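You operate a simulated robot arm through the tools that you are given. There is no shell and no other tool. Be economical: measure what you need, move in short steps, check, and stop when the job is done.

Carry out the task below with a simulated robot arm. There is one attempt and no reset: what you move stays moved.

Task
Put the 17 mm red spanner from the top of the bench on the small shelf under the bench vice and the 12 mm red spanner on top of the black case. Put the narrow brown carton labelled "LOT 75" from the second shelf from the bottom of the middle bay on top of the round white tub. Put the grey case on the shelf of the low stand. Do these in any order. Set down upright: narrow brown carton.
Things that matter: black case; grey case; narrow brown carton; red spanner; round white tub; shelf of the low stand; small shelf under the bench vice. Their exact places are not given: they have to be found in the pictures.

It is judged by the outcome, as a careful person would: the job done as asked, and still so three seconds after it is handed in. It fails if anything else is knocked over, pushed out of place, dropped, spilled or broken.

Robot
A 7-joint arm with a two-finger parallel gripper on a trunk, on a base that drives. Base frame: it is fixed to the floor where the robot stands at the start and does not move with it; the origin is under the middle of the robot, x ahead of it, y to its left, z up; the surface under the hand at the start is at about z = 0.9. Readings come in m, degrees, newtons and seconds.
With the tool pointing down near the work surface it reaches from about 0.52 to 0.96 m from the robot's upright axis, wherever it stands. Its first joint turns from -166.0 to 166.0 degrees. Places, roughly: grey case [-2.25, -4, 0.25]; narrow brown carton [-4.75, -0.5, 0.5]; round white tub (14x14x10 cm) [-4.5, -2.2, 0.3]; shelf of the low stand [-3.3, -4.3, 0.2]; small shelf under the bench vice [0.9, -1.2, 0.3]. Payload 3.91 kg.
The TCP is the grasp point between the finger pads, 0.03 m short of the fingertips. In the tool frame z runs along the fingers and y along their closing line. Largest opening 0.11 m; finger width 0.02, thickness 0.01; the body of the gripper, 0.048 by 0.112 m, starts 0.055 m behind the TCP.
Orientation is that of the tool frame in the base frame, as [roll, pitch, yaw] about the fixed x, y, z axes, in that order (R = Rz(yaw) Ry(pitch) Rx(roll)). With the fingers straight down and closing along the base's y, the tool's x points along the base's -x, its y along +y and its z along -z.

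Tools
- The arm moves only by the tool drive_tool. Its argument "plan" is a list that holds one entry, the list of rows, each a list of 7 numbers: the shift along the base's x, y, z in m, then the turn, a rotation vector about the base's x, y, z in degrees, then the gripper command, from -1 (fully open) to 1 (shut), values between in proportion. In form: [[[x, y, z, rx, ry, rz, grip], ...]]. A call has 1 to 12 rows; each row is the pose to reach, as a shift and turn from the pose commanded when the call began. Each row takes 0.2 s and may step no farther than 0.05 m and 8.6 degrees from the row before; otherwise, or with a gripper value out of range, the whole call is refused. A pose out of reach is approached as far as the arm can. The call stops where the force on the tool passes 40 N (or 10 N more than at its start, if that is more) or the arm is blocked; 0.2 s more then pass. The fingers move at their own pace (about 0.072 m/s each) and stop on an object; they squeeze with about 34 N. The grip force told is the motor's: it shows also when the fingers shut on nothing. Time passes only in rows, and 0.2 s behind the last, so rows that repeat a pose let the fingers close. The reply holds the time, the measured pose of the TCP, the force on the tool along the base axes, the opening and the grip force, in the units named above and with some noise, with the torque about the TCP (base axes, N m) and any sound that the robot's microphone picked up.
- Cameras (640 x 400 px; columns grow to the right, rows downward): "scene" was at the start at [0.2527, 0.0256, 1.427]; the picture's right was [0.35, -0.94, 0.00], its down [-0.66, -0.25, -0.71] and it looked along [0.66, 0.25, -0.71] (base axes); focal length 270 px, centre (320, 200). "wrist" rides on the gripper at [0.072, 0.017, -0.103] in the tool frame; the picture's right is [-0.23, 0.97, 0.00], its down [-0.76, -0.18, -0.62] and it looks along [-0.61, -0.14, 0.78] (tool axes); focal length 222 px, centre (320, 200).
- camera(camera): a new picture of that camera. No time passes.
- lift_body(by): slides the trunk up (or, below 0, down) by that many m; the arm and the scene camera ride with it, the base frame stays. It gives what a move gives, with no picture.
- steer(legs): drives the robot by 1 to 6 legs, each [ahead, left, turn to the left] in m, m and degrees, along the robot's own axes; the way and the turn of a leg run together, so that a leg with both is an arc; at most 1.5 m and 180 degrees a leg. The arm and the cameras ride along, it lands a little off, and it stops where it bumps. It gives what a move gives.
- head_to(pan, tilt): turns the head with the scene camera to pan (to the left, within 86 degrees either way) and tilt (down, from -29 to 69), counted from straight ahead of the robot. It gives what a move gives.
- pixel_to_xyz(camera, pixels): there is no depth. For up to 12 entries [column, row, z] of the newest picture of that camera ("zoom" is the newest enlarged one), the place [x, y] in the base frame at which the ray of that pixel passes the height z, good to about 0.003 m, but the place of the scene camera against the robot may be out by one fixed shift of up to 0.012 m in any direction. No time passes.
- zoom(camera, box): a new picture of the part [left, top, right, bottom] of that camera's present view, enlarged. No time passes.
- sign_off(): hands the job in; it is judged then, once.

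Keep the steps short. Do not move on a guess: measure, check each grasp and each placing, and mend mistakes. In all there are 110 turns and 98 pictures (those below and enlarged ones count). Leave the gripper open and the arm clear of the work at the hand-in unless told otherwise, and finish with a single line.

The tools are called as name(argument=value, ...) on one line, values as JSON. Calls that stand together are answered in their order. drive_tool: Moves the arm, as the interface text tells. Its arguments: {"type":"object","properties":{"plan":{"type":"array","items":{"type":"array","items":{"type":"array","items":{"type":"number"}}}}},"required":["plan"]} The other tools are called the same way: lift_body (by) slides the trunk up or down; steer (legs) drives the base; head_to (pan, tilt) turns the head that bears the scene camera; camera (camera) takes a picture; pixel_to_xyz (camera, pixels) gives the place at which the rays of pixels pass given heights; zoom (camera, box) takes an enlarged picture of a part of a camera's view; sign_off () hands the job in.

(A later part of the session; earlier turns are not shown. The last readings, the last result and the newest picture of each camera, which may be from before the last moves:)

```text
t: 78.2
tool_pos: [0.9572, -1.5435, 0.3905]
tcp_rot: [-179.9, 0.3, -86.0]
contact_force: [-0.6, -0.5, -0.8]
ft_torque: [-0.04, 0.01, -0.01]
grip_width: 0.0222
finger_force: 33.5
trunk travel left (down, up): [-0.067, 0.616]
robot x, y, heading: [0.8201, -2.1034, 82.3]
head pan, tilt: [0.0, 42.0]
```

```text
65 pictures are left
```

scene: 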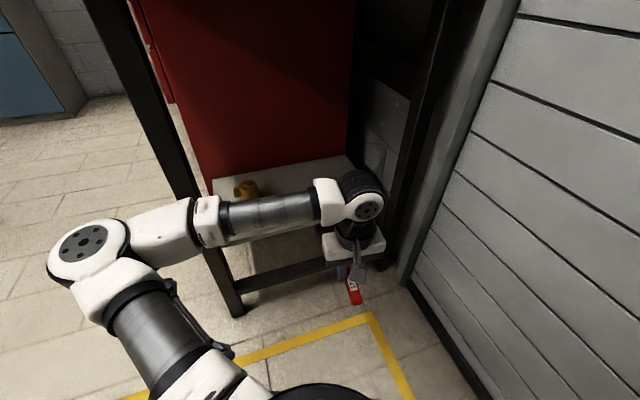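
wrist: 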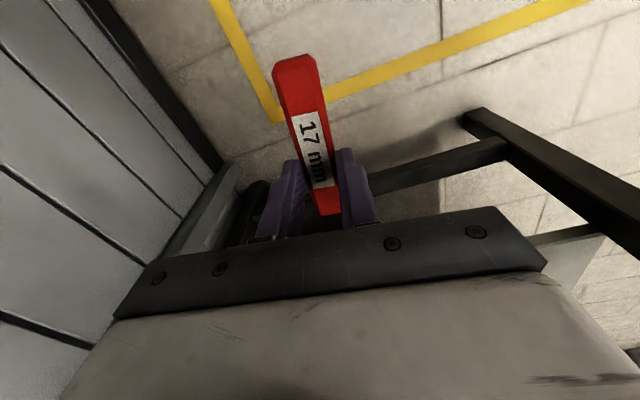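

Clear of the leg. Extend toward the shelf in small rows at z≈0.41, 0.18 m first.

drive_tool(plan=[[[0, 0.03, 0.015, 0, 0, 0, 1], [0, 0.06, 0.02, 0, 0, 0, 1], [-0.005, 0.09, 0.02, 0, 0, 0, 1], [-0.01, 0.12, 0.02, 0, 0, 0, 1], [-0.015, 0.15, 0.02, 0, 0, 0, 1], [-0.02, 0.18, 0.02, 0, 0, 0, 1]]])

camera(camera="scene")

```text
t: 79.6
tool_pos: [0.9401, -1.3629, 0.412]
tcp_rot: [179.8, 0.4, -85.9]
contact_force: [-0.4, -0.3, -0.6]
ft_torque: [-0.03, 0.01, 0.04]
grip_width: 0.0224
finger_force: 33.7
trunk travel left (down, up): [-0.067, 0.616]
robot x, y, heading: [0.8202, -2.1013, 82.4]
head pan, tilt: [0.0, 42.0]
```

```text
64 pictures are left
```

scene: 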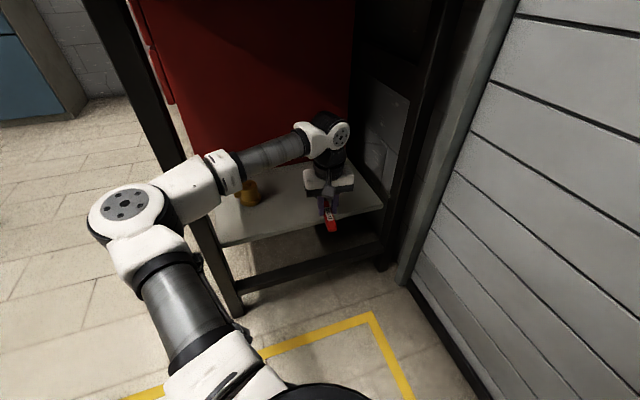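

The forearm passes near the leg; I'll measure its distance.

pixel_to_xyz(camera="scene", pixels=[[125, 210, 0.65], [325, 150, 0.63], [200, 170, 0.65], [180, 140, 0.6], [195, 185, 0.5], [215, 240, 0.2], [240, 195, 0.62], [210, 215, 0.6]])

zoom(camera="scene", box=[80, 100, 380, 300])

```text
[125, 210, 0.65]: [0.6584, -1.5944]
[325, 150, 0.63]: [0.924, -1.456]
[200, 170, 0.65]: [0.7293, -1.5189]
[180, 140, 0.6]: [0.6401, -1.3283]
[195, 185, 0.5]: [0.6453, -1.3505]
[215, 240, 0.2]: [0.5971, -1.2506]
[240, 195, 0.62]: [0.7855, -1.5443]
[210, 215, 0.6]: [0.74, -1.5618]
```

```text
2.00 times, centred on (230, 200) of scene
```

zoom: 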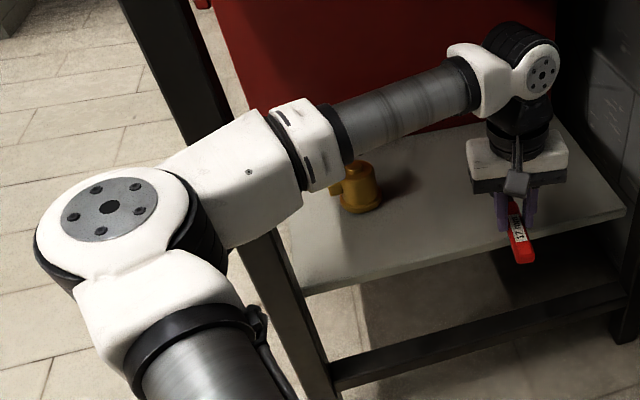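

Elbow housing looks close to the leg. Shift the base 6 cm right to gain clearance, then look.

steer(legs=[[0, -0.07, 0]])

zoom(camera="scene", box=[80, 100, 380, 300])

```text
t: 80.8
tool_pos: [0.9903, -1.3682, 0.4102]
tcp_rot: [-180.0, 0.3, -86.0]
contact_force: [-0.6, 0.4, -0.8]
ft_torque: [-0.06, 0.03, 0.03]
grip_width: 0.0225
finger_force: 34.5
trunk travel left (down, up): [-0.067, 0.616]
robot x, y, heading: [0.8675, -2.1083, 82.2]
head pan, tilt: [0.0, 42.0]
stopped in leg 1: the robot was blocked; the commanded pose is now the measured one
```

```text
2.00 times, centred on (230, 200) of scene
```

zoom: 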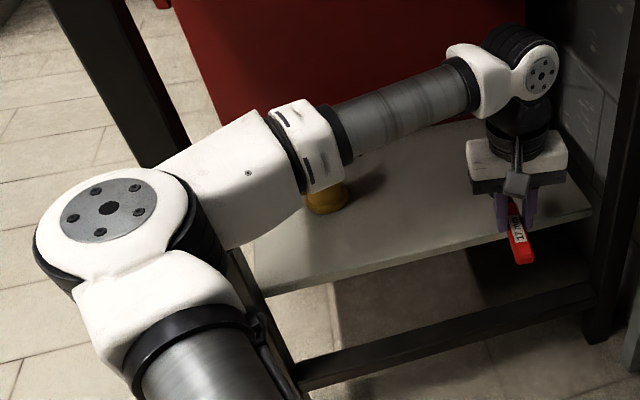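

Base touched something on the right and stopped; I won't go further that way. Clearance is better; extend 0.08 more.

drive_tool(plan=[[[-0.01, 0.02, 0, 0, 0, 0, 1], [-0.015, 0.04, 0, 0, 0, 0, 1], [-0.02, 0.06, 0, 0, 0, 0, 1], [-0.025, 0.08, 0, 0, 0, 0, 1]]])

zoom(camera="scene", box=[80, 80, 380, 280])

```text
t: 81.8
tool_pos: [0.9659, -1.2893, 0.4116]
tcp_rot: [179.9, 0.4, -86.2]
contact_force: [0.8, 0.1, -1.6]
ft_torque: [-0.04, -0.03, 0.01]
grip_width: 0.022
finger_force: 33.8
trunk travel left (down, up): [-0.067, 0.616]
robot x, y, heading: [0.8702, -2.1102, 82.4]
head pan, tilt: [0.0, 42.0]
```

```text
2.00 times, centred on (230, 180) of scene
```

zoom: 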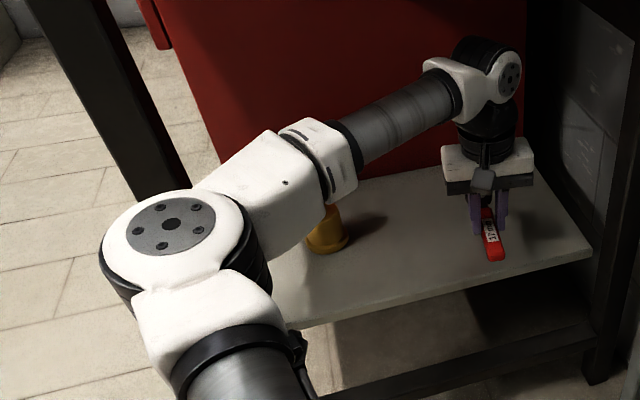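

Elbow has swung clear. Extend 0.065 more and begin lowering to z≈0.36.

drive_tool(plan=[[[-0.01, 0.02, 0, 0, 0, 0, 1], [-0.015, 0.04, 0, 0, 0, 0, 1], [-0.02, 0.065, 0, 0, 0, 0, 1], [-0.02, 0.065, -0.03, 0, 0, 0, 1], [-0.02, 0.065, -0.05, 0, 0, 0, 1], [-0.02, 0.065, -0.05, 0, 0, 0, 1]]])

zoom(camera="scene", box=[140, 80, 380, 240])

camera(camera="wrist")

```text
t: 83.2
tool_pos: [0.9445, -1.2212, 0.3603]
tcp_rot: [-180.0, 0.2, -86.1]
contact_force: [0.1, 0.2, -1.2]
ft_torque: [-0.01, -0.02, -0.02]
grip_width: 0.0221
finger_force: 34.5
trunk travel left (down, up): [-0.067, 0.616]
robot x, y, heading: [0.8717, -2.1061, 82.2]
head pan, tilt: [0.0, 42.0]
```

```text
2.50 times, centred on (260, 160) of scene
```

zoom: 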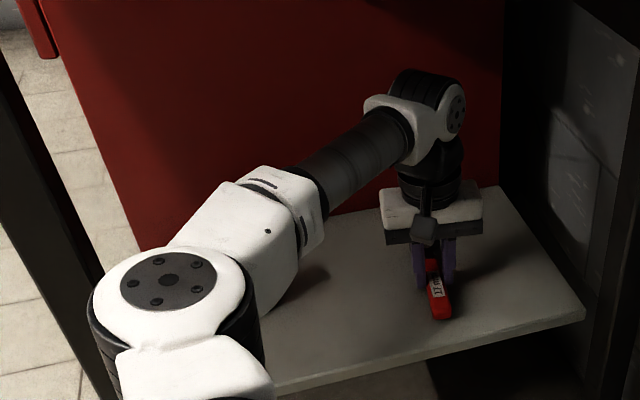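

```text
59 pictures are left
```

wrist: 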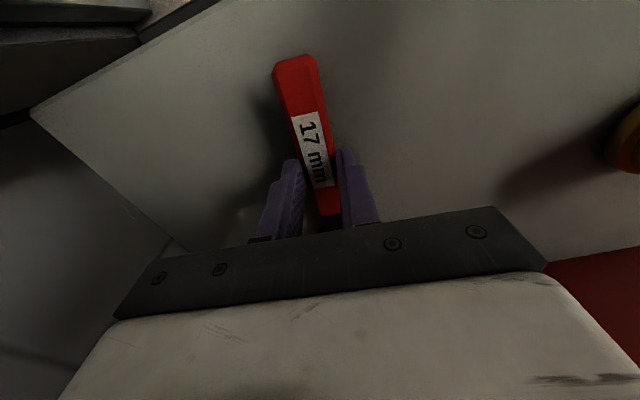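

Well over the shelf, jar clear. Lower in 3–4 mm rows until contact.

drive_tool(plan=[[[0, 0, -0.006, 0, 0, 0, 1], [0, 0, -0.011, 0, 0, 0, 1], [0, 0, -0.015, 0, 0, 0, 1], [0, 0, -0.019, 0, 0, 0, 1], [0, 0, -0.019, 0, 0, 0, 1]]])

```text
t: 83.9
tool_pos: [0.9456, -1.2236, 0.3556]
tcp_rot: [-179.9, 0.5, -86.0]
contact_force: [0.2, -0.7, 2.1]
ft_torque: [0.02, 0.05, 0.0]
grip_width: 0.0222
finger_force: 34.3
trunk travel left (down, up): [-0.067, 0.616]
robot x, y, heading: [0.8707, -2.108, 82.4]
head pan, tilt: [0.0, 42.0]
stopped in row 3: the force on the tool passed its limit at 46 N (the readings are from after the stop); the commanded pose is now the measured one
```

Contact with the shelf at TCP z≈0.355 (shelf ≈0.318). Open gently and look before lifting.

drive_tool(plan=[[[0, 0, 0, 0, 0, 0, 0.3], [0, 0, 0, 0, 0, 0, 0.1], [0, 0, 0, 0, 0, 0, 0.1], [0, 0, 0.02, 0, 0, 0, 0.1], [0, 0, 0.05, 0, 0, 0, 0.1]]])

camera(camera="wrist")

zoom(camera="scene", box=[140, 80, 380, 240])

```text
t: 85.1
tool_pos: [0.9457, -1.2234, 0.4067]
tcp_rot: [-179.9, 0.6, -86.0]
contact_force: [0.3, -1.1, 0.6]
ft_torque: [-0.02, -0.02, -0.01]
grip_width: 0.0494
finger_force: 0.1
trunk travel left (down, up): [-0.067, 0.616]
robot x, y, heading: [0.8715, -2.109, 82.3]
head pan, tilt: [0.0, 42.0]
```

```text
58 pictures are left
```

wrist: 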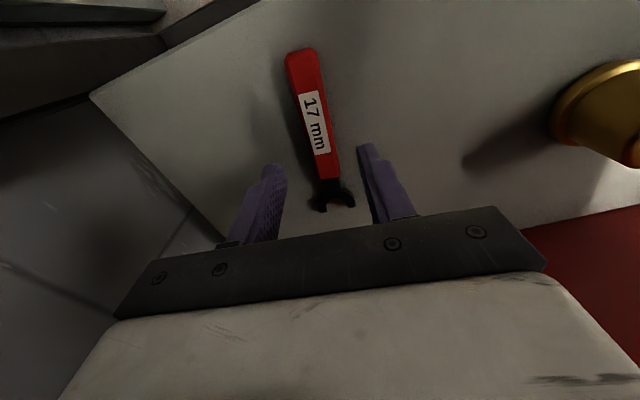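

```text
2.50 times, centred on (260, 160) of scene
```

zoom: 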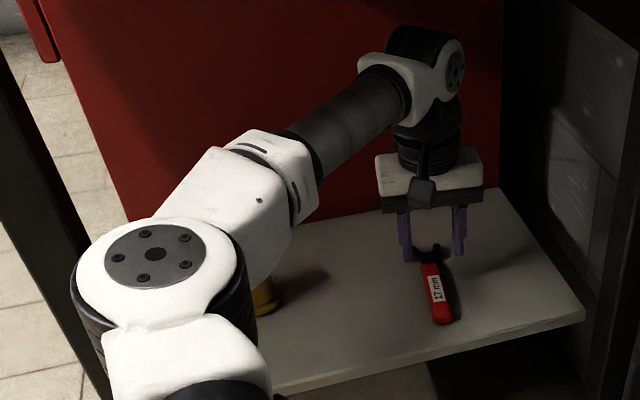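

The spanner lies on the shelf. Retreat by the same path.

drive_tool(plan=[[[0.01, -0.03, 0.01, 0, 0, 0, 0.1], [0.02, -0.065, 0.01, 0, 0, 0, 0.1], [0.03, -0.1, 0.01, 0, 0, 0, 0.1], [0.045, -0.145, 0.01, 0, 0, 0, 0.1], [0.045, -0.18, 0, 0, 0, 0, 0.1], [0.045, -0.22, 0, 0, 0, 0, 0.1], [0.04, -0.26, 0, 0, 0, 0, 0.1], [0.04, -0.3, 0, 0, 0, 0, 0.1], [0.04, -0.33, 0, 0, 0, 0, 0.1]]])

camera(camera="scene")

```text
t: 87.1
tool_pos: [0.9861, -1.5526, 0.4013]
tcp_rot: [-179.8, 0.4, -86.0]
contact_force: [-0.1, 0.2, -0.4]
ft_torque: [0.02, -0.04, -0.02]
grip_width: 0.0495
finger_force: 0.0
trunk travel left (down, up): [-0.067, 0.616]
robot x, y, heading: [0.8674, -2.1077, 82.2]
head pan, tilt: [0.0, 42.0]
```

```text
56 pictures are left
```

scene: 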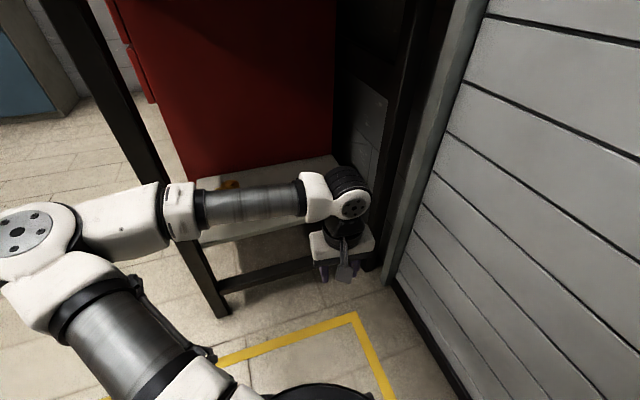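

Free. Back out diagonally, raise the trunk, turn toward the rest of the room and look.

steer(legs=[[-0.07, 0.08, 0], [-0.05, 0.3, 0]])

lift_body(by=0.55)

steer(legs=[[0, 0, 120]])

head_to(pan=0, tilt=20)

camera(camera="scene")

```text
t: 90.9
tool_pos: [0.5943, -1.6217, 0.4018]
tcp_rot: [-179.8, 0.4, -86.1]
contact_force: [-0.1, -0.7, 0.1]
ft_torque: [-0.01, -0.05, -0.01]
grip_width: 0.0495
finger_force: 0.1
trunk travel left (down, up): [-0.067, 0.616]
robot x, y, heading: [0.4778, -2.179, 82.4]
head pan, tilt: [0.0, 42.0]
```

```text
refused: 0.55 is not a number from -0.4 to 0.4
```

```text
t: 95.3
tool_pos: [-0.0846, -2.1725, 0.4024]
tcp_rot: [-179.6, 0.0, 14.9]
contact_force: [0.3, 0.2, 0.0]
ft_torque: [0.01, 0.01, 0.01]
grip_width: 0.0494
finger_force: 0.1
trunk travel left (down, up): [-0.067, 0.616]
robot x, y, heading: [0.4778, -2.1784, -175.9]
head pan, tilt: [0.0, 42.0]
stopped in leg 1: the force on the tool passed its limit at 63 N (the readings are from after the stop); the commanded pose is now the measured one
```

```text
t: 96.2
tool_pos: [-0.0855, -2.1731, 0.4018]
tcp_rot: [-179.6, 0.0, 14.8]
contact_force: [1.8, 0.1, -0.4]
ft_torque: [0.0, 0.1, 0.0]
grip_width: 0.0496
finger_force: 0.1
trunk travel left (down, up): [-0.067, 0.616]
robot x, y, heading: [0.4762, -2.1769, -176.0]
head pan, tilt: [0.0, 20.0]
```

```text
55 pictures are left
```

scene: 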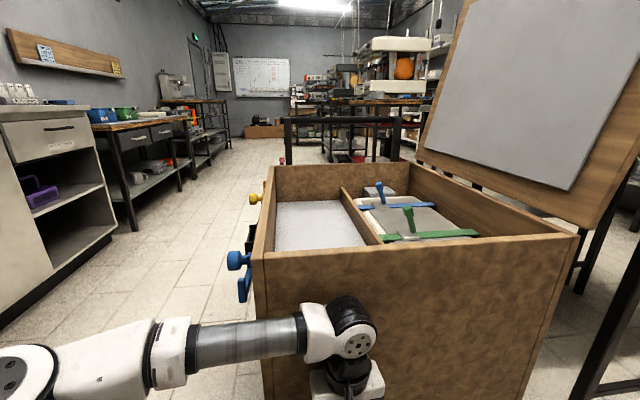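

The lift was refused (limit 0.4) and the turning hand touched the crate. Back off straight at once, then raise the trunk.

steer(legs=[[-0.15, 0, 0]])

lift_body(by=0.4)

lift_body(by=0.15)

camera(camera="scene")

```text
t: 97.5
tool_pos: [0.0663, -2.1619, 0.4021]
tcp_rot: [-179.6, 0.1, 14.7]
contact_force: [-0.4, -0.8, 0.7]
ft_torque: [0.02, 0.01, -0.01]
grip_width: 0.0495
finger_force: 0.1
trunk travel left (down, up): [-0.067, 0.616]
robot x, y, heading: [0.633, -2.1642, -176.3]
head pan, tilt: [0.0, 20.0]
```

```text
t: 101.4
tool_pos: [0.067, -2.163, 0.7989]
tcp_rot: [-179.5, -0.3, 14.7]
contact_force: [0.1, -0.7, 0.0]
ft_torque: [0.0, 0.0, -0.01]
grip_width: 0.0496
finger_force: 0.1
trunk travel left (down, up): [-0.467, 0.216]
robot x, y, heading: [0.6329, -2.1669, -176.3]
head pan, tilt: [0.0, 20.0]
```

```text
t: 103.1
tool_pos: [0.0669, -2.1617, 0.947]
tcp_rot: [-179.6, -0.3, 14.7]
contact_force: [0.1, -0.1, 0.1]
ft_torque: [0.01, 0.0, 0.02]
grip_width: 0.0494
finger_force: 0.1
trunk travel left (down, up): [-0.617, 0.066]
robot x, y, heading: [0.6343, -2.1632, -176.2]
head pan, tilt: [0.0, 20.0]
```

```text
54 pictures are left
```

scene: 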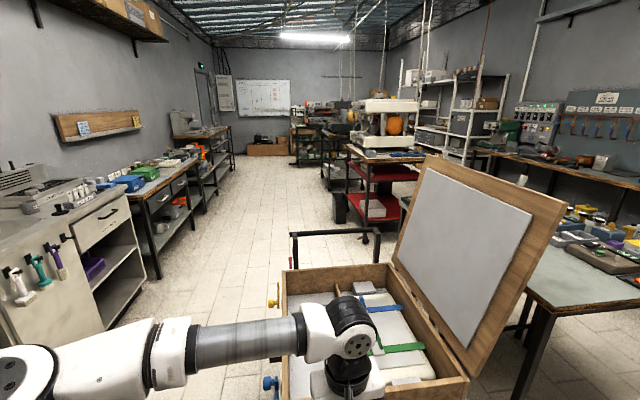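

Open aisle is visible left of the crate. Measure floor positions along the way.

pixel_to_xyz(camera="scene", pixels=[[160, 280, 0], [120, 320, 0], [204, 208, 0], [233, 170, 0], [270, 390, 0], [280, 300, 0.5], [376, 258, 0], [345, 222, 0], [248, 155, 0], [287, 156, 0], [330, 190, 0], [290, 270, 0.0]])

zoom(camera="scene", box=[150, 60, 450, 250])

zoom(camera="scene", box=[330, 50, 560, 200])

```text
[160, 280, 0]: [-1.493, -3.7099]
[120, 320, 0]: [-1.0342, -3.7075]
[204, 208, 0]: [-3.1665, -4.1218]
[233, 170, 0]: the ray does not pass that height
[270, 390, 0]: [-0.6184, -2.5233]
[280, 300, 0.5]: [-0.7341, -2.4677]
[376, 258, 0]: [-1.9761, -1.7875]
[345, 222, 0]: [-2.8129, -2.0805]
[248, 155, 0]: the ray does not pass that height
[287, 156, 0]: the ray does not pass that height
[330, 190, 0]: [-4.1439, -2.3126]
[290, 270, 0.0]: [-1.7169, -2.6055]
```

```text
2.11 times, centred on (300, 155) of scene
```

zoom: 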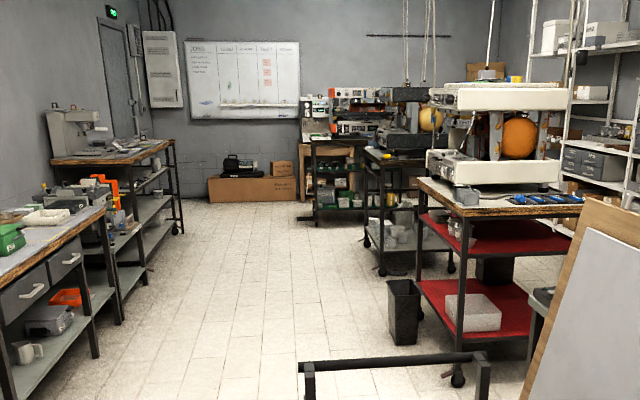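

```text
2.67 times, centred on (445, 125) of scene
```

zoom: 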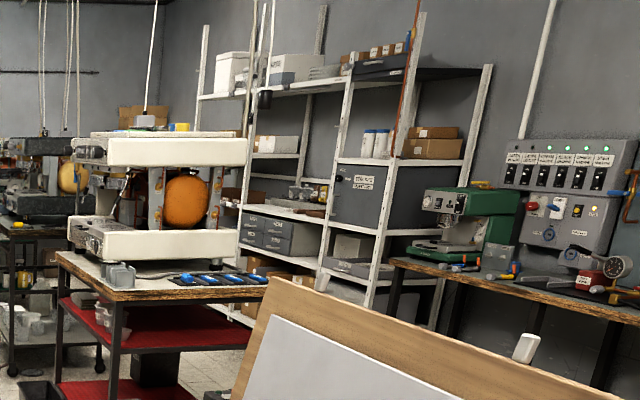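

The aisle runs between y≈-2.5 (crate) and y≈-3.7 (benches). I'll slide left to y≈-3.0 and then drive ahead.

steer(legs=[[-0.08, 0.85, 0], [0, 0, -4], [1.5, 0, 0], [0.7, 0, 0]])

head_to(pan=45, tilt=35)

camera(camera="scene")

```text
t: 108.7
tool_pos: [0.1787, -2.8728, 0.9473]
tcp_rot: [-179.7, -0.2, 14.4]
contact_force: [-0.4, 0.1, 0.1]
ft_torque: [-0.02, 0.0, -0.04]
grip_width: 0.0495
finger_force: 0.0
trunk travel left (down, up): [-0.617, 0.066]
robot x, y, heading: [0.7453, -2.88, -176.6]
head pan, tilt: [0.0, 20.0]
stopped in leg 1: the robot was blocked; the commanded pose is now the measured one
```

```text
t: 109.8
tool_pos: [0.1801, -2.8753, 0.9476]
tcp_rot: [-179.5, -0.2, 14.3]
contact_force: [0.7, -0.3, -0.1]
ft_torque: [-0.04, -0.03, 0.0]
grip_width: 0.0494
finger_force: 0.0
trunk travel left (down, up): [-0.617, 0.066]
robot x, y, heading: [0.7428, -2.8812, -176.5]
head pan, tilt: [45.0, 35.0]
```

```text
51 pictures are left
```

scene: 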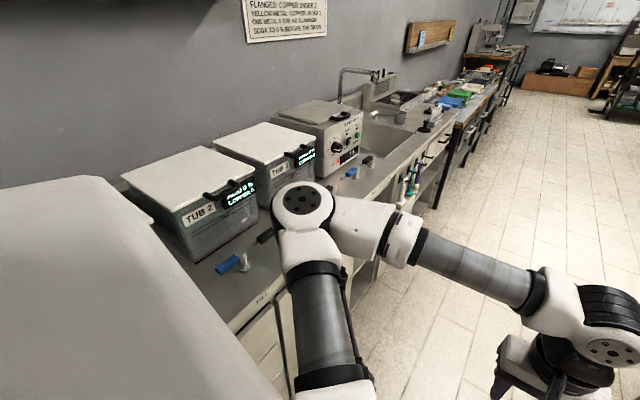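

The base touched the counter on the left. Its front slants about 12°, so move right 8 cm, turn to match (heading ≈ -168°) and drive ahead.

steer(legs=[[0, -0.09, 0], [0, 0, 8.5], [1.5, 0, 0]])

camera(camera="scene")

```text
t: 118.8
tool_pos: [-1.2908, -3.1713, 0.9481]
tcp_rot: [-179.6, -0.3, 22.6]
contact_force: [-0.4, 0.0, -0.5]
ft_torque: [-0.03, -0.03, -0.02]
grip_width: 0.0497
finger_force: 0.1
trunk travel left (down, up): [-0.617, 0.066]
robot x, y, heading: [-0.7309, -3.0998, -168.3]
head pan, tilt: [45.0, 35.0]
```

```text
50 pictures are left
```

scene: 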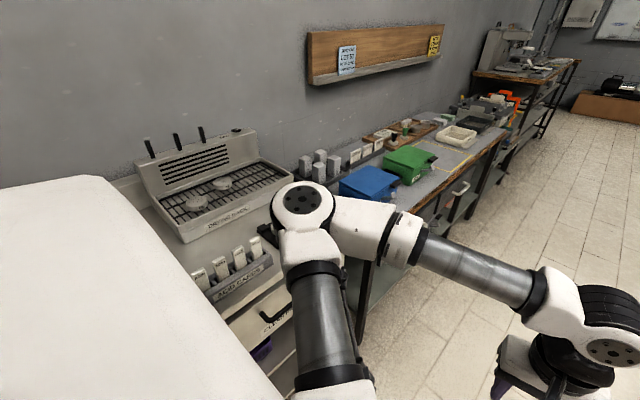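

Continue 1.2 m while easing right 0.35 m, then turn left 90° to face the left-hand bench, and look down at its lower shelf.

steer(legs=[[1.2, -0.35, 0], [0, 0, 90]])

head_to(pan=-10, tilt=40)

camera(camera="scene")

```text
t: 129.1
tool_pos: [-1.9039, -3.552, 0.9483]
tcp_rot: [-179.6, -0.1, 112.5]
contact_force: [-1.0, 1.4, 0.2]
ft_torque: [-0.01, -0.01, 0.0]
grip_width: 0.0496
finger_force: 0.0
trunk travel left (down, up): [-0.617, 0.066]
robot x, y, heading: [-1.9752, -2.9926, -78.3]
head pan, tilt: [45.0, 35.0]
```

```text
t: 130.3
tool_pos: [-1.9042, -3.5514, 0.9474]
tcp_rot: [-179.6, -0.2, 112.4]
contact_force: [0.9, -0.1, 1.3]
ft_torque: [-0.03, -0.01, -0.01]
grip_width: 0.0496
finger_force: 0.1
trunk travel left (down, up): [-0.617, 0.066]
robot x, y, heading: [-1.9761, -2.9899, -78.4]
head pan, tilt: [-10.0, 40.0]
```

```text
49 pictures are left
```

scene: 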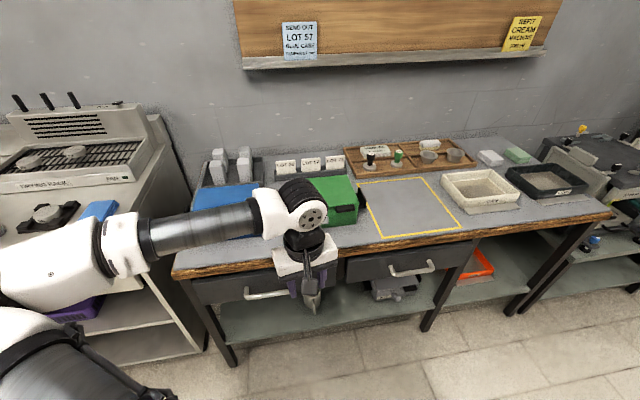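

The grey case is on the lower shelf at (395,288). Back 0.3 m, lower the trunk 0.35 and view it.

steer(legs=[[-0.3, 0, 0]])

lift_body(by=-0.4)

head_to(pan=-10, tilt=28)

camera(camera="scene")

```text
t: 132.4
tool_pos: [-1.9606, -3.2615, 0.948]
tcp_rot: [-179.7, -0.2, 113.0]
contact_force: [-0.3, -0.1, 0.1]
ft_torque: [0.0, 0.02, -0.02]
grip_width: 0.0497
finger_force: 0.1
trunk travel left (down, up): [-0.617, 0.066]
robot x, y, heading: [-2.0373, -2.7043, -78.0]
head pan, tilt: [-10.0, 40.0]
```

```text
t: 136.2
tool_pos: [-1.9605, -3.2617, 0.5478]
tcp_rot: [-179.5, -0.2, 112.9]
contact_force: [-0.8, 0.2, -0.5]
ft_torque: [0.02, 0.01, 0.0]
grip_width: 0.0493
finger_force: 0.2
trunk travel left (down, up): [-0.217, 0.466]
robot x, y, heading: [-2.0373, -2.7036, -77.8]
head pan, tilt: [-10.0, 40.0]
```

```text
t: 136.9
tool_pos: [-1.9602, -3.2618, 0.5488]
tcp_rot: [-179.6, -0.2, 113.0]
contact_force: [-0.1, 0.7, -0.5]
ft_torque: [0.03, -0.01, 0.02]
grip_width: 0.0493
finger_force: 0.2
trunk travel left (down, up): [-0.217, 0.466]
robot x, y, heading: [-2.0341, -2.7003, -78.1]
head pan, tilt: [-10.0, 28.0]
```

```text
48 pictures are left
```

scene: 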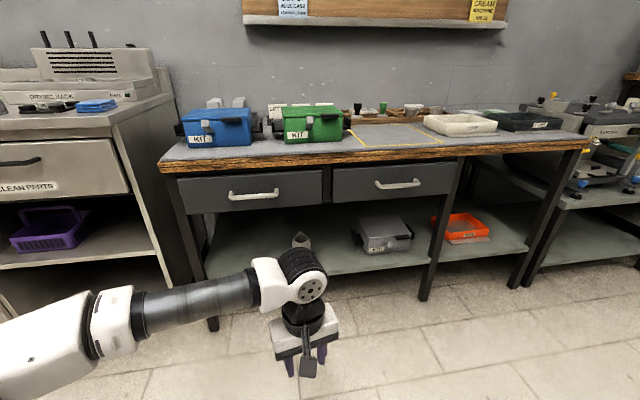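

zoom(camera="scene", box=[330, 190, 450, 280])

pixel_to_xyz(camera="scene", pixels=[[352, 240, 0.21], [366, 253, 0.21], [412, 248, 0.21], [352, 217, 0.3], [399, 215, 0.3], [425, 262, 0.2], [427, 300, 0], [455, 180, 0.65], [330, 205, 0.62], [428, 195, 0.62], [412, 235, 0.28]])

zoom(camera="scene", box=[480, 60, 640, 300])

```text
4.44 times, centred on (390, 235) of scene
```

zoom: 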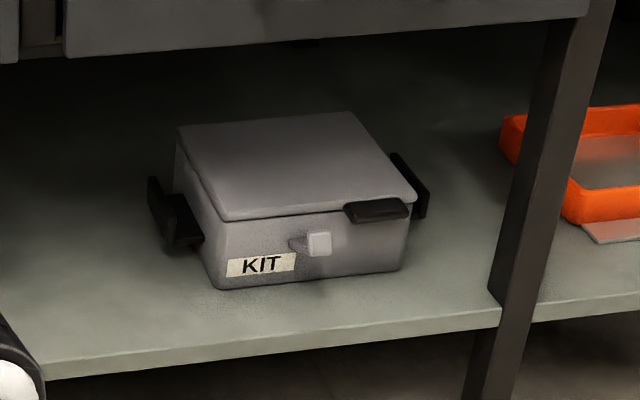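

```text
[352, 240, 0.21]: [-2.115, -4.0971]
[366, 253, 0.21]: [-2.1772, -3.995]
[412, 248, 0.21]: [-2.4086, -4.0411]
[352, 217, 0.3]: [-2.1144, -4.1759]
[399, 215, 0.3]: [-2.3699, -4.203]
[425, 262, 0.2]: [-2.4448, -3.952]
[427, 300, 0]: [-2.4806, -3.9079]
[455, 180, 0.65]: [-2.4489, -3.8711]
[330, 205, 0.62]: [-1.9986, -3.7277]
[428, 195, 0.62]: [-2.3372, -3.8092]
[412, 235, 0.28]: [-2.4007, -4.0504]
```

```text
1.67 times, centred on (560, 180) of scene
```

zoom: 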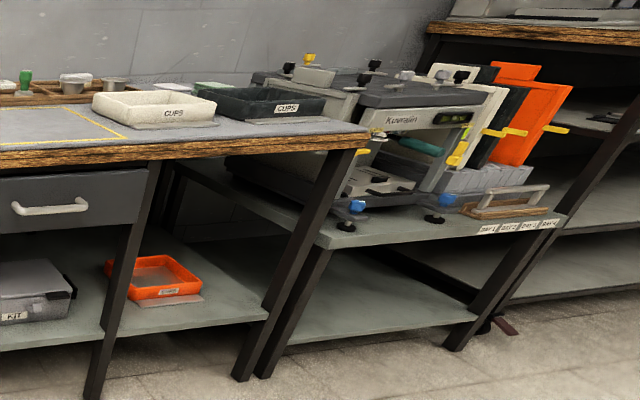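

The "KIT" grey case has black handles on its sides. I'll zoom on the similar green/blue kits (for structure) and get the wrist closer for a better look.

zoom(camera="scene", box=[170, 90, 350, 155])

drive_tool(plan=[[[-0.04, 0, -0.03, 0, 0, 0, -0.5], [-0.08, -0.01, -0.06, 0, 0, 0, -1], [-0.12, -0.02, -0.09, 0, 0, 0, -1], [-0.16, -0.04, -0.12, 0, 0, 0, -1], [-0.2, -0.06, -0.14, 0, 0, 0, -1]]])

steer(legs=[[0.2, 0, 0]])

camera(camera="wrist")

camera(camera="scene")

```text
3.56 times, centred on (260, 122) of scene
```

zoom: 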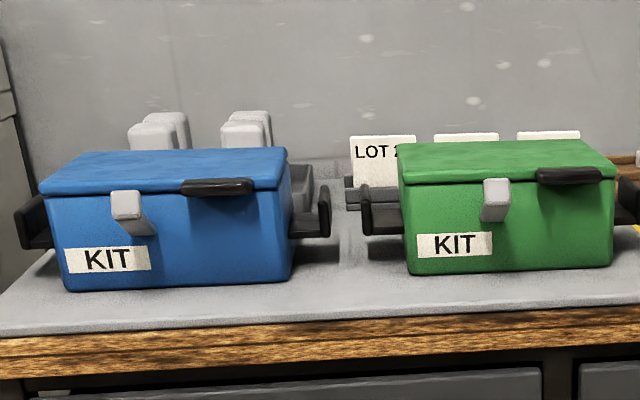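

```text
refused: row 2 steps farther than a row can; nothing moved
```

```text
t: 138.5
tool_pos: [-1.9171, -3.4521, 0.5488]
tcp_rot: [-179.7, -0.2, 113.0]
contact_force: [-0.1, -0.2, -0.5]
ft_torque: [-0.03, -0.03, 0.03]
grip_width: 0.0493
finger_force: 0.1
trunk travel left (down, up): [-0.217, 0.466]
robot x, y, heading: [-1.996, -2.8918, -78.0]
head pan, tilt: [-10.0, 28.0]
```

```text
44 pictures are left
```

wrist: 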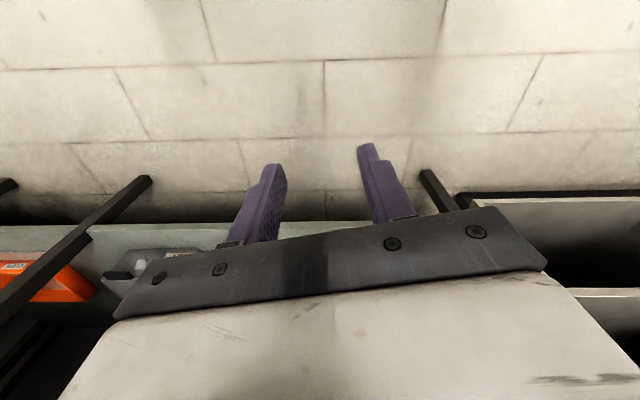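

```text
43 pictures are left
```

scene: 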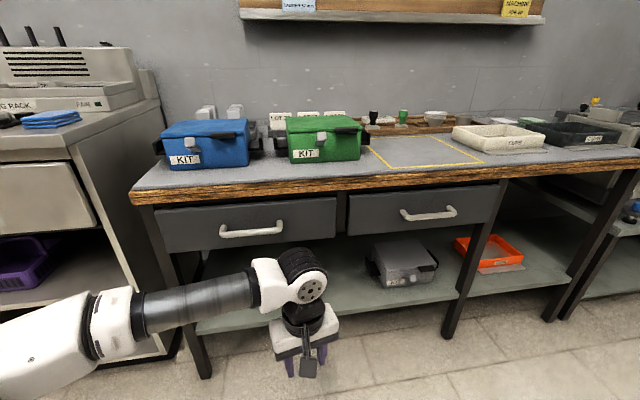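

The kits have L-shaped side brackets (ledge plus upright plate). I'll zoom on the grey case in the current view and measure it.

zoom(camera="scene", box=[350, 225, 454, 295])

```text
5.71 times, centred on (402, 260) of scene
```

zoom: 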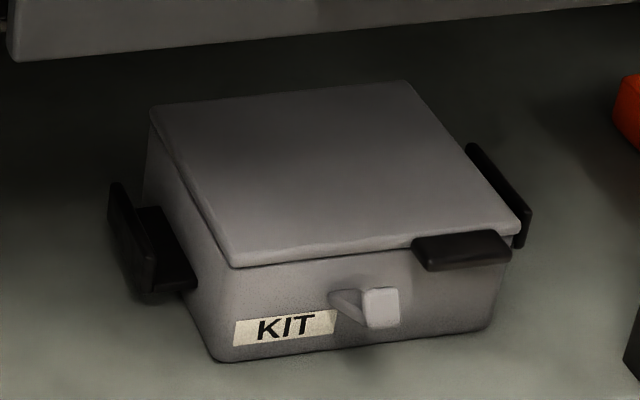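

pixel_to_xyz(camera="zoom", pixels=[[215, 360, 0.21], [490, 328, 0.21], [230, 265, 0.3], [520, 230, 0.3], [410, 82, 0.3], [152, 108, 0.3], [115, 190, 0.28], [150, 260, 0.28], [165, 210, 0.25], [198, 280, 0.25], [475, 148, 0.28], [525, 215, 0.28]])

```text
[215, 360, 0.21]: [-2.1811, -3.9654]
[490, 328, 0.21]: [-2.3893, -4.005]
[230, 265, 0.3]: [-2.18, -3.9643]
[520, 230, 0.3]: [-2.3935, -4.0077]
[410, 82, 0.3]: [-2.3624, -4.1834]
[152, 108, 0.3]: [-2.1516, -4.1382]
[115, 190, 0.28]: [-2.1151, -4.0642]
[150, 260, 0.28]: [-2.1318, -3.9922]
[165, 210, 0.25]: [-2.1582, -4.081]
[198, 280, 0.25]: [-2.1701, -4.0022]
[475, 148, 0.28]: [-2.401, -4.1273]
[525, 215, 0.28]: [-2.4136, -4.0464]
```

Consistent: shelf z≈0.21, case top z≈0.30, 0.21×0.18 m, left bracket plate near (-2.125,-4.03). Now check how tall my wrist is over the TCP, and the drawer underside, to see if the hand fits.

pixel_to_xyz(camera="scene", pixels=[[312, 290, 0.7], [312, 290, 0.75], [300, 250, 0.75], [300, 250, 0.8], [300, 250, 0.85], [340, 237, 0.58], [340, 237, 0.62], [440, 335, 0], [440, 290, 0.2], [500, 185, 0.68], [500, 185, 0.72], [205, 372, 0]])

```text
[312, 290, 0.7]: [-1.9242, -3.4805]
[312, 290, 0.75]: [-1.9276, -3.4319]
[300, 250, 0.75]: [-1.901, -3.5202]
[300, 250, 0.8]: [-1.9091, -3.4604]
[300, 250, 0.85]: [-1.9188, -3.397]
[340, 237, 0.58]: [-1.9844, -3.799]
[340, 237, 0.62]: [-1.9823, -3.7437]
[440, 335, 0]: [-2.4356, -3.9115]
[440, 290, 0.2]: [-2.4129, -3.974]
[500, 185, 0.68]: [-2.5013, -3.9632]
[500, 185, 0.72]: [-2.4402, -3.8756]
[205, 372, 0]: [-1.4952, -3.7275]
```

The hand is ~0.25 m tall above the TCP and the drawer underside is ~0.56–0.58, so I'll tilt the fingers forward to enter low. First slide right 0.3 m, and lower the hand with yaw -11°.

steer(legs=[[0, -0.3, 0]])

lift_body(by=-0.14)

drive_tool(plan=[[[0, 0, -0.02, 0, 0, -4, -0.2], [0, 0, -0.04, 0, 0, -8, -0.2], [0, 0, -0.06, 0, 0, -11, -0.2], [0, 0, -0.08, 0, 0, -11, -0.2]]])

drive_tool(plan=[[[0, 0, 0, -8, -1.6, 0, -0.2], [0, 0, 0, -16, -3.3, 0, -0.2], [0, 0, 0, -24, -5, 0, -0.2], [0, 0, 0, -32, -6.6, 0, -0.2], [0, 0, 0, -39, -8, 0, -0.2], [0, 0, 0, -39, -8, 0, -0.2]]])

camera(camera="scene")

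```text
t: 141.5
tool_pos: [-2.2141, -3.5174, 0.5477]
tcp_rot: [-179.6, -0.2, 113.3]
contact_force: [0.7, -1.0, -0.1]
ft_torque: [-0.01, -0.01, -0.03]
grip_width: 0.0493
finger_force: 0.1
trunk travel left (down, up): [-0.217, 0.466]
robot x, y, heading: [-2.2936, -2.9616, -77.8]
head pan, tilt: [-10.0, 28.0]
```

```text
t: 143.2
tool_pos: [-2.2133, -3.5162, 0.4073]
tcp_rot: [-179.6, -0.1, 113.3]
contact_force: [0.4, -0.2, 0.3]
ft_torque: [0.0, -0.04, 0.01]
grip_width: 0.0493
finger_force: 0.2
trunk travel left (down, up): [-0.077, 0.606]
robot x, y, heading: [-2.2988, -2.9566, -77.8]
head pan, tilt: [-10.0, 28.0]
```

```text
t: 144.2
tool_pos: [-2.2136, -3.5156, 0.3279]
tcp_rot: [-179.6, -0.2, 102.2]
contact_force: [0.6, 0.8, 0.6]
ft_torque: [-0.04, 0.02, -0.01]
grip_width: 0.066
finger_force: 0.0
trunk travel left (down, up): [-0.077, 0.606]
robot x, y, heading: [-2.2941, -2.9538, -77.7]
head pan, tilt: [-10.0, 28.0]
```

```text
t: 145.6
tool_pos: [-2.2109, -3.5771, 0.3074]
tcp_rot: [-179.0, 39.5, 102.5]
contact_force: [-0.2, 0.0, -0.5]
ft_torque: [0.04, 0.03, 0.01]
grip_width: 0.0662
finger_force: 0.1
out of reach, approached as far as the arm can: row 3, 4, 5, 6
trunk travel left (down, up): [-0.077, 0.606]
robot x, y, heading: [-2.2915, -2.9558, -77.7]
head pan, tilt: [-10.0, 28.0]
```

```text
41 pictures are left
```

scene: 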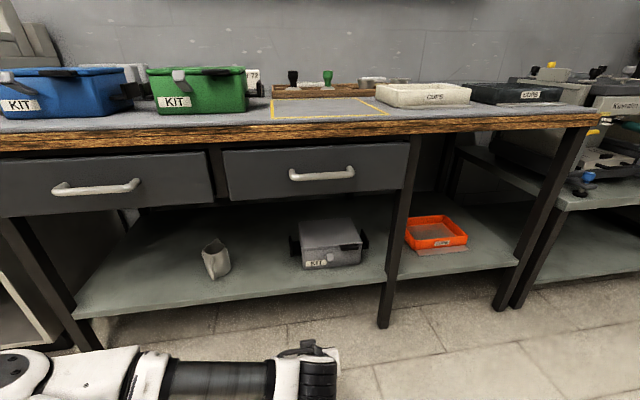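

Tilt reached 39.5°. A small grey jug also stands on the shelf at (215,258). I'll measure the jug, the case bracket and drawer underside again.

zoom(camera="scene", box=[190, 190, 390, 315])

pixel_to_xyz(camera="scene", pixels=[[218, 276, 0.21], [230, 265, 0.21], [203, 250, 0.32], [296, 243, 0.28], [290, 238, 0.28], [302, 268, 0.21], [302, 252, 0.3], [220, 203, 0.56], [405, 187, 0.56], [220, 203, 0.6], [405, 187, 0.6], [325, 378, 0.4]])

```text
3.20 times, centred on (290, 252) of scene
```

zoom: 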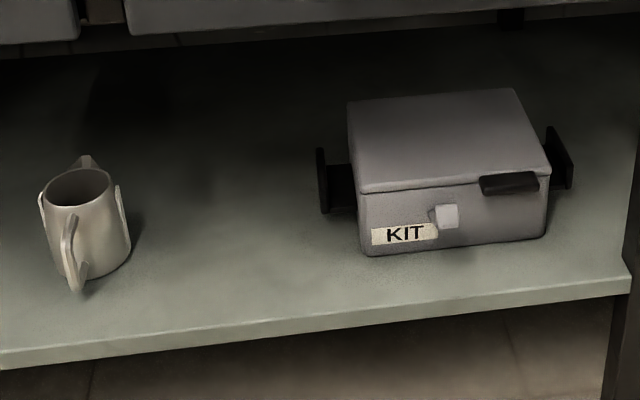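

```text
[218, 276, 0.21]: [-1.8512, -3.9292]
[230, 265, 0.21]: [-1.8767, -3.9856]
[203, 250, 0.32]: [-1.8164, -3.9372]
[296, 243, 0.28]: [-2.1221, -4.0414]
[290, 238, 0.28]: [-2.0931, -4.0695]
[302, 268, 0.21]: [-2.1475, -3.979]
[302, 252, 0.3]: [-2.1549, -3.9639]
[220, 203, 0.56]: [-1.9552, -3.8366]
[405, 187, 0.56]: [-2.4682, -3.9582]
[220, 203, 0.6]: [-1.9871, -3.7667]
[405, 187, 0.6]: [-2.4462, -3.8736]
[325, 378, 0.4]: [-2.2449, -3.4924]
```

Jug is at about (-1.86,-3.96), clear of the bracket. Measuring the plate precisely in the zoom, then driving ahead 0.2 m.

pixel_to_xyz(camera="zoom", pixels=[[323, 150, 0.285], [327, 212, 0.245], [332, 165, 0.27], [319, 150, 0.285], [355, 165, 0.25], [355, 212, 0.25], [358, 190, 0.29]])

steer(legs=[[0.2, 0, 0]])

camera(camera="wrist")

camera(camera="scene")

```text
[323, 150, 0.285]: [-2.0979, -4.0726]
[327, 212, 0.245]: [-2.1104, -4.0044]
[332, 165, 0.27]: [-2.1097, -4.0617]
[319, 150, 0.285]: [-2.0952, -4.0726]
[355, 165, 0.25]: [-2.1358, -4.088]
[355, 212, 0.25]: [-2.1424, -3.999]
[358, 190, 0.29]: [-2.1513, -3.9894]
```

```text
t: 147.1
tool_pos: [-2.1687, -3.7688, 0.3074]
tcp_rot: [-179.1, 39.5, 102.5]
contact_force: [0.2, 0.5, -0.4]
ft_torque: [0.01, -0.03, 0.01]
grip_width: 0.0658
finger_force: 0.0
trunk travel left (down, up): [-0.077, 0.606]
robot x, y, heading: [-2.2483, -3.1466, -77.9]
head pan, tilt: [-10.0, 28.0]
```

```text
39 pictures are left
```

wrist: 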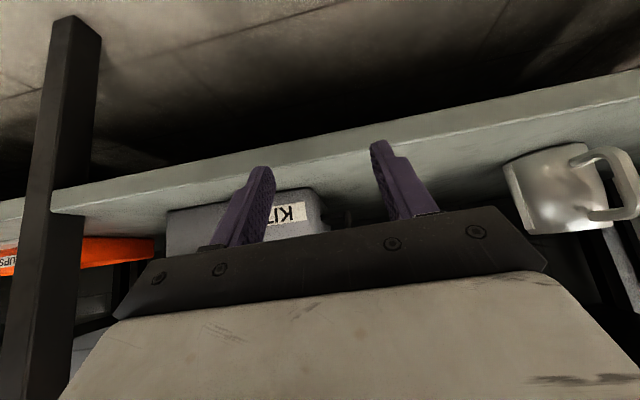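

```text
38 pictures are left
```

scene: 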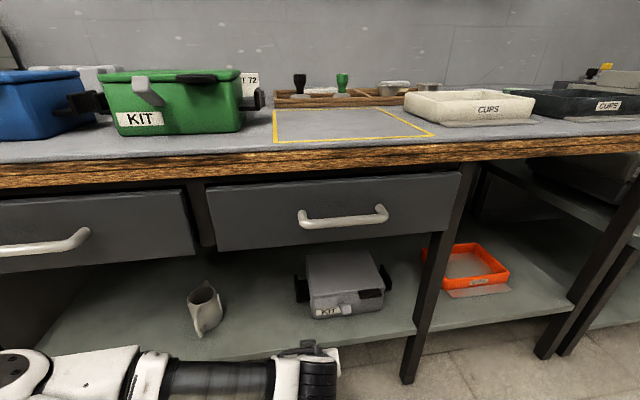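

Readings differ by ~2–3 cm between stands, so I measure afresh from here, with both cameras.

zoom(camera="scene", box=[270, 240, 410, 328])

pixel_to_xyz(camera="scene", pixels=[[313, 320, 0.21], [311, 300, 0.3], [382, 291, 0.3], [305, 257, 0.3], [298, 277, 0.285], [304, 302, 0.245], [220, 247, 0.56], [220, 247, 0.6]])

pixel_to_xyz(camera="wrist", pixels=[[325, 230, 0.21], [312, 190, 0.3], [167, 212, 0.3], [350, 212, 0.27], [330, 205, 0.25]])

zoom(camera="wrist", box=[240, 140, 440, 265])

```text
4.55 times, centred on (340, 284) of scene
```

zoom: 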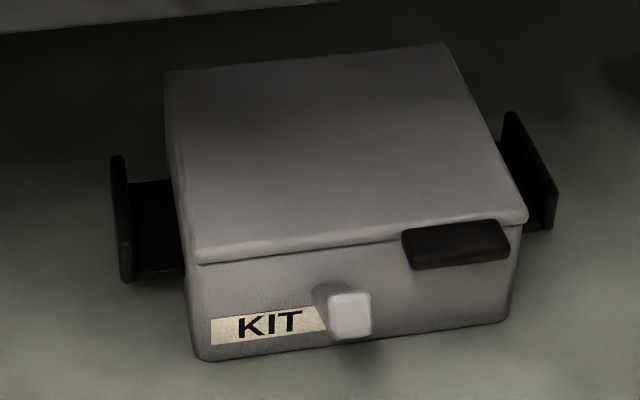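

```text
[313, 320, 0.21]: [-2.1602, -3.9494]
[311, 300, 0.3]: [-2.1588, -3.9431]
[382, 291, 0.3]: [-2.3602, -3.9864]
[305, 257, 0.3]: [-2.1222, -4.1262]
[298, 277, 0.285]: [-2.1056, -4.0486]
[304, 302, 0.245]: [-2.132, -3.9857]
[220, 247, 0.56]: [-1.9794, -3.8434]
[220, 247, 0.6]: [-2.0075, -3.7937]
```

```text
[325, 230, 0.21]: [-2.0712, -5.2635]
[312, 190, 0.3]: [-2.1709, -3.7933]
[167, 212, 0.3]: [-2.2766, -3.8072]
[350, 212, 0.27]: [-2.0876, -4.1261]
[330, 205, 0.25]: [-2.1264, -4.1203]
```

```text
3.20 times, centred on (340, 202) of wrist
```

zoom: 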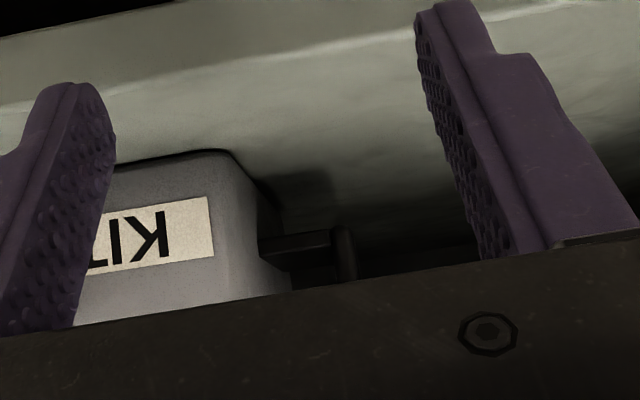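

From the wrist zoom: plate stands at x≈-2.112 with a ~3 cm gap to the case. I'll narrow the opening to ~34 mm and move to a pre-grasp in front of the plate at (-2.129,-3.92,0.292).

drive_tool(plan=[[[0.015, -0.03, -0.005, 0, 0, 0, 0.38], [0.03, -0.07, -0.01, 0, 0, 0, 0.38], [0.04, -0.11, -0.015, 0, 0, 0, 0.38], [0.04, -0.151, -0.015, 0, 0, 0, 0.38], [0.04, -0.151, -0.015, 0, 0, 0, 0.38]]])

zoom(camera="wrist", box=[220, 110, 460, 260])

zoom(camera="scene", box=[180, 230, 420, 380])

```text
t: 148.3
tool_pos: [-2.1309, -3.9193, 0.294]
tcp_rot: [-179.1, 39.9, 102.3]
contact_force: [-0.2, 13.5, 20.2]
ft_torque: [0.25, -0.38, 0.33]
grip_width: 0.0348
finger_force: 0.4
trunk travel left (down, up): [-0.077, 0.606]
robot x, y, heading: [-2.25, -3.1466, -77.7]
head pan, tilt: [-10.0, 28.0]
stopped in row 5: the force on the tool passed its limit at 50 N (the readings are from after the stop); the commanded pose is now the measured one
```

```text
2.67 times, centred on (340, 185) of wrist
```

zoom: 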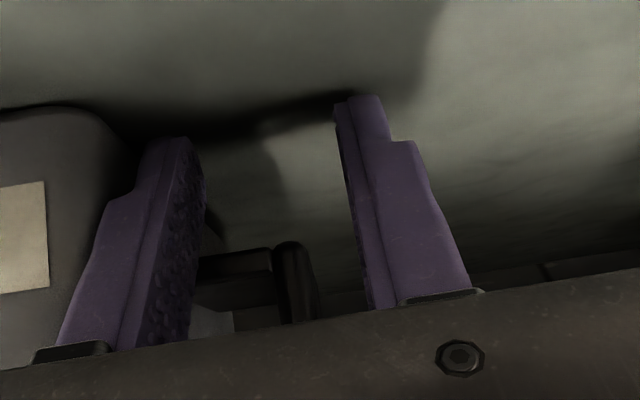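

```text
2.67 times, centred on (300, 305) of scene
```

zoom: 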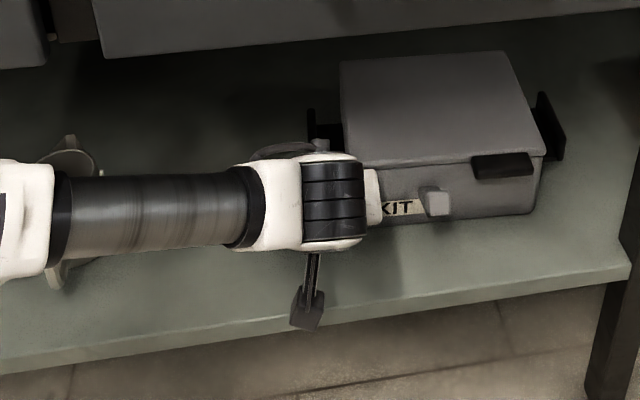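

The force and torque point to the outer fingertip touching the shelf: so the shelf is really at z≈0.26, not 0.21. I'll rise and back a little, and re-measure with that height.

drive_tool(plan=[[[0, 0.01, 0.015, 0, 0, 0, 0.38], [-0.01, 0.05, 0.025, 0, 0, 0, 0.38], [-0.02, 0.09, 0.03, 0, 0, 0, 0.38], [-0.02, 0.09, 0.03, 0, 0, 0, 0.38]]])

zoom(camera="scene", box=[250, 230, 410, 330])

pixel_to_xyz(camera="scene", pixels=[[313, 319, 0.26], [312, 298, 0.34], [312, 298, 0.36], [385, 289, 0.34], [385, 289, 0.36], [306, 256, 0.35], [297.5, 302, 0.29], [295.7, 274.5, 0.34], [409, 380, 0.0], [418, 333, 0.26]])

```text
t: 149.3
tool_pos: [-2.1507, -3.8286, 0.3211]
tcp_rot: [-179.0, 39.5, 102.4]
contact_force: [0.3, 0.2, 0.4]
ft_torque: [0.01, -0.01, 0.01]
grip_width: 0.0341
finger_force: 0.1
trunk travel left (down, up): [-0.077, 0.606]
robot x, y, heading: [-2.2481, -3.1453, -77.3]
head pan, tilt: [-10.0, 28.0]
```

```text
4.00 times, centred on (330, 280) of scene
```

zoom: 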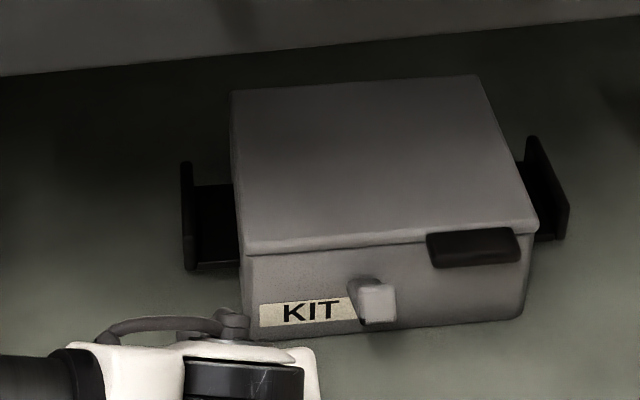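

```text
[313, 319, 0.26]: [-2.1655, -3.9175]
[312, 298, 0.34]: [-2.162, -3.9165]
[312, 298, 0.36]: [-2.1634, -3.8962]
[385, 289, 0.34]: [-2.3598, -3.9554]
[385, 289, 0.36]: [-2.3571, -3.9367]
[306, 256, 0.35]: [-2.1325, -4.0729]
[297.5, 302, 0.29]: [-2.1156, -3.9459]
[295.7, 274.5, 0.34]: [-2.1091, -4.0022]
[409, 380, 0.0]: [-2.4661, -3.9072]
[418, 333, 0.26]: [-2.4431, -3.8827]
```

pixel_to_xyz(camera="zoom", pixels=[[245, 253, 0.33], [538, 226, 0.33], [233, 90, 0.33], [478, 75, 0.33], [187, 268, 0.28], [186, 163, 0.31], [240, 262, 0.28], [236, 190, 0.28], [183, 268, 0.28], [195, 262, 0.28]])

camera(camera="wrist")

```text
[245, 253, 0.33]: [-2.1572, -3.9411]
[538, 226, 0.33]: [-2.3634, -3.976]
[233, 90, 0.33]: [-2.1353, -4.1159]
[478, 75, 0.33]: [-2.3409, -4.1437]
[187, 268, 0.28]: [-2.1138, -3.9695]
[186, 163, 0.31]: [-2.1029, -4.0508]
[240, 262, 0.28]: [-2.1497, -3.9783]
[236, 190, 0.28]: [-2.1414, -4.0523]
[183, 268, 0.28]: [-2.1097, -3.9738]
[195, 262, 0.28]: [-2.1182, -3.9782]
```

```text
32 pictures are left
```

wrist: 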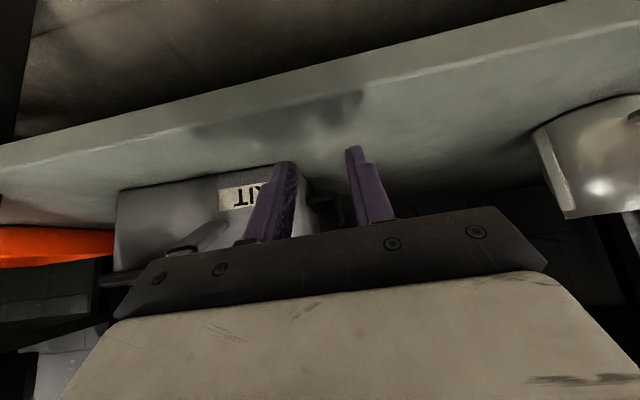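

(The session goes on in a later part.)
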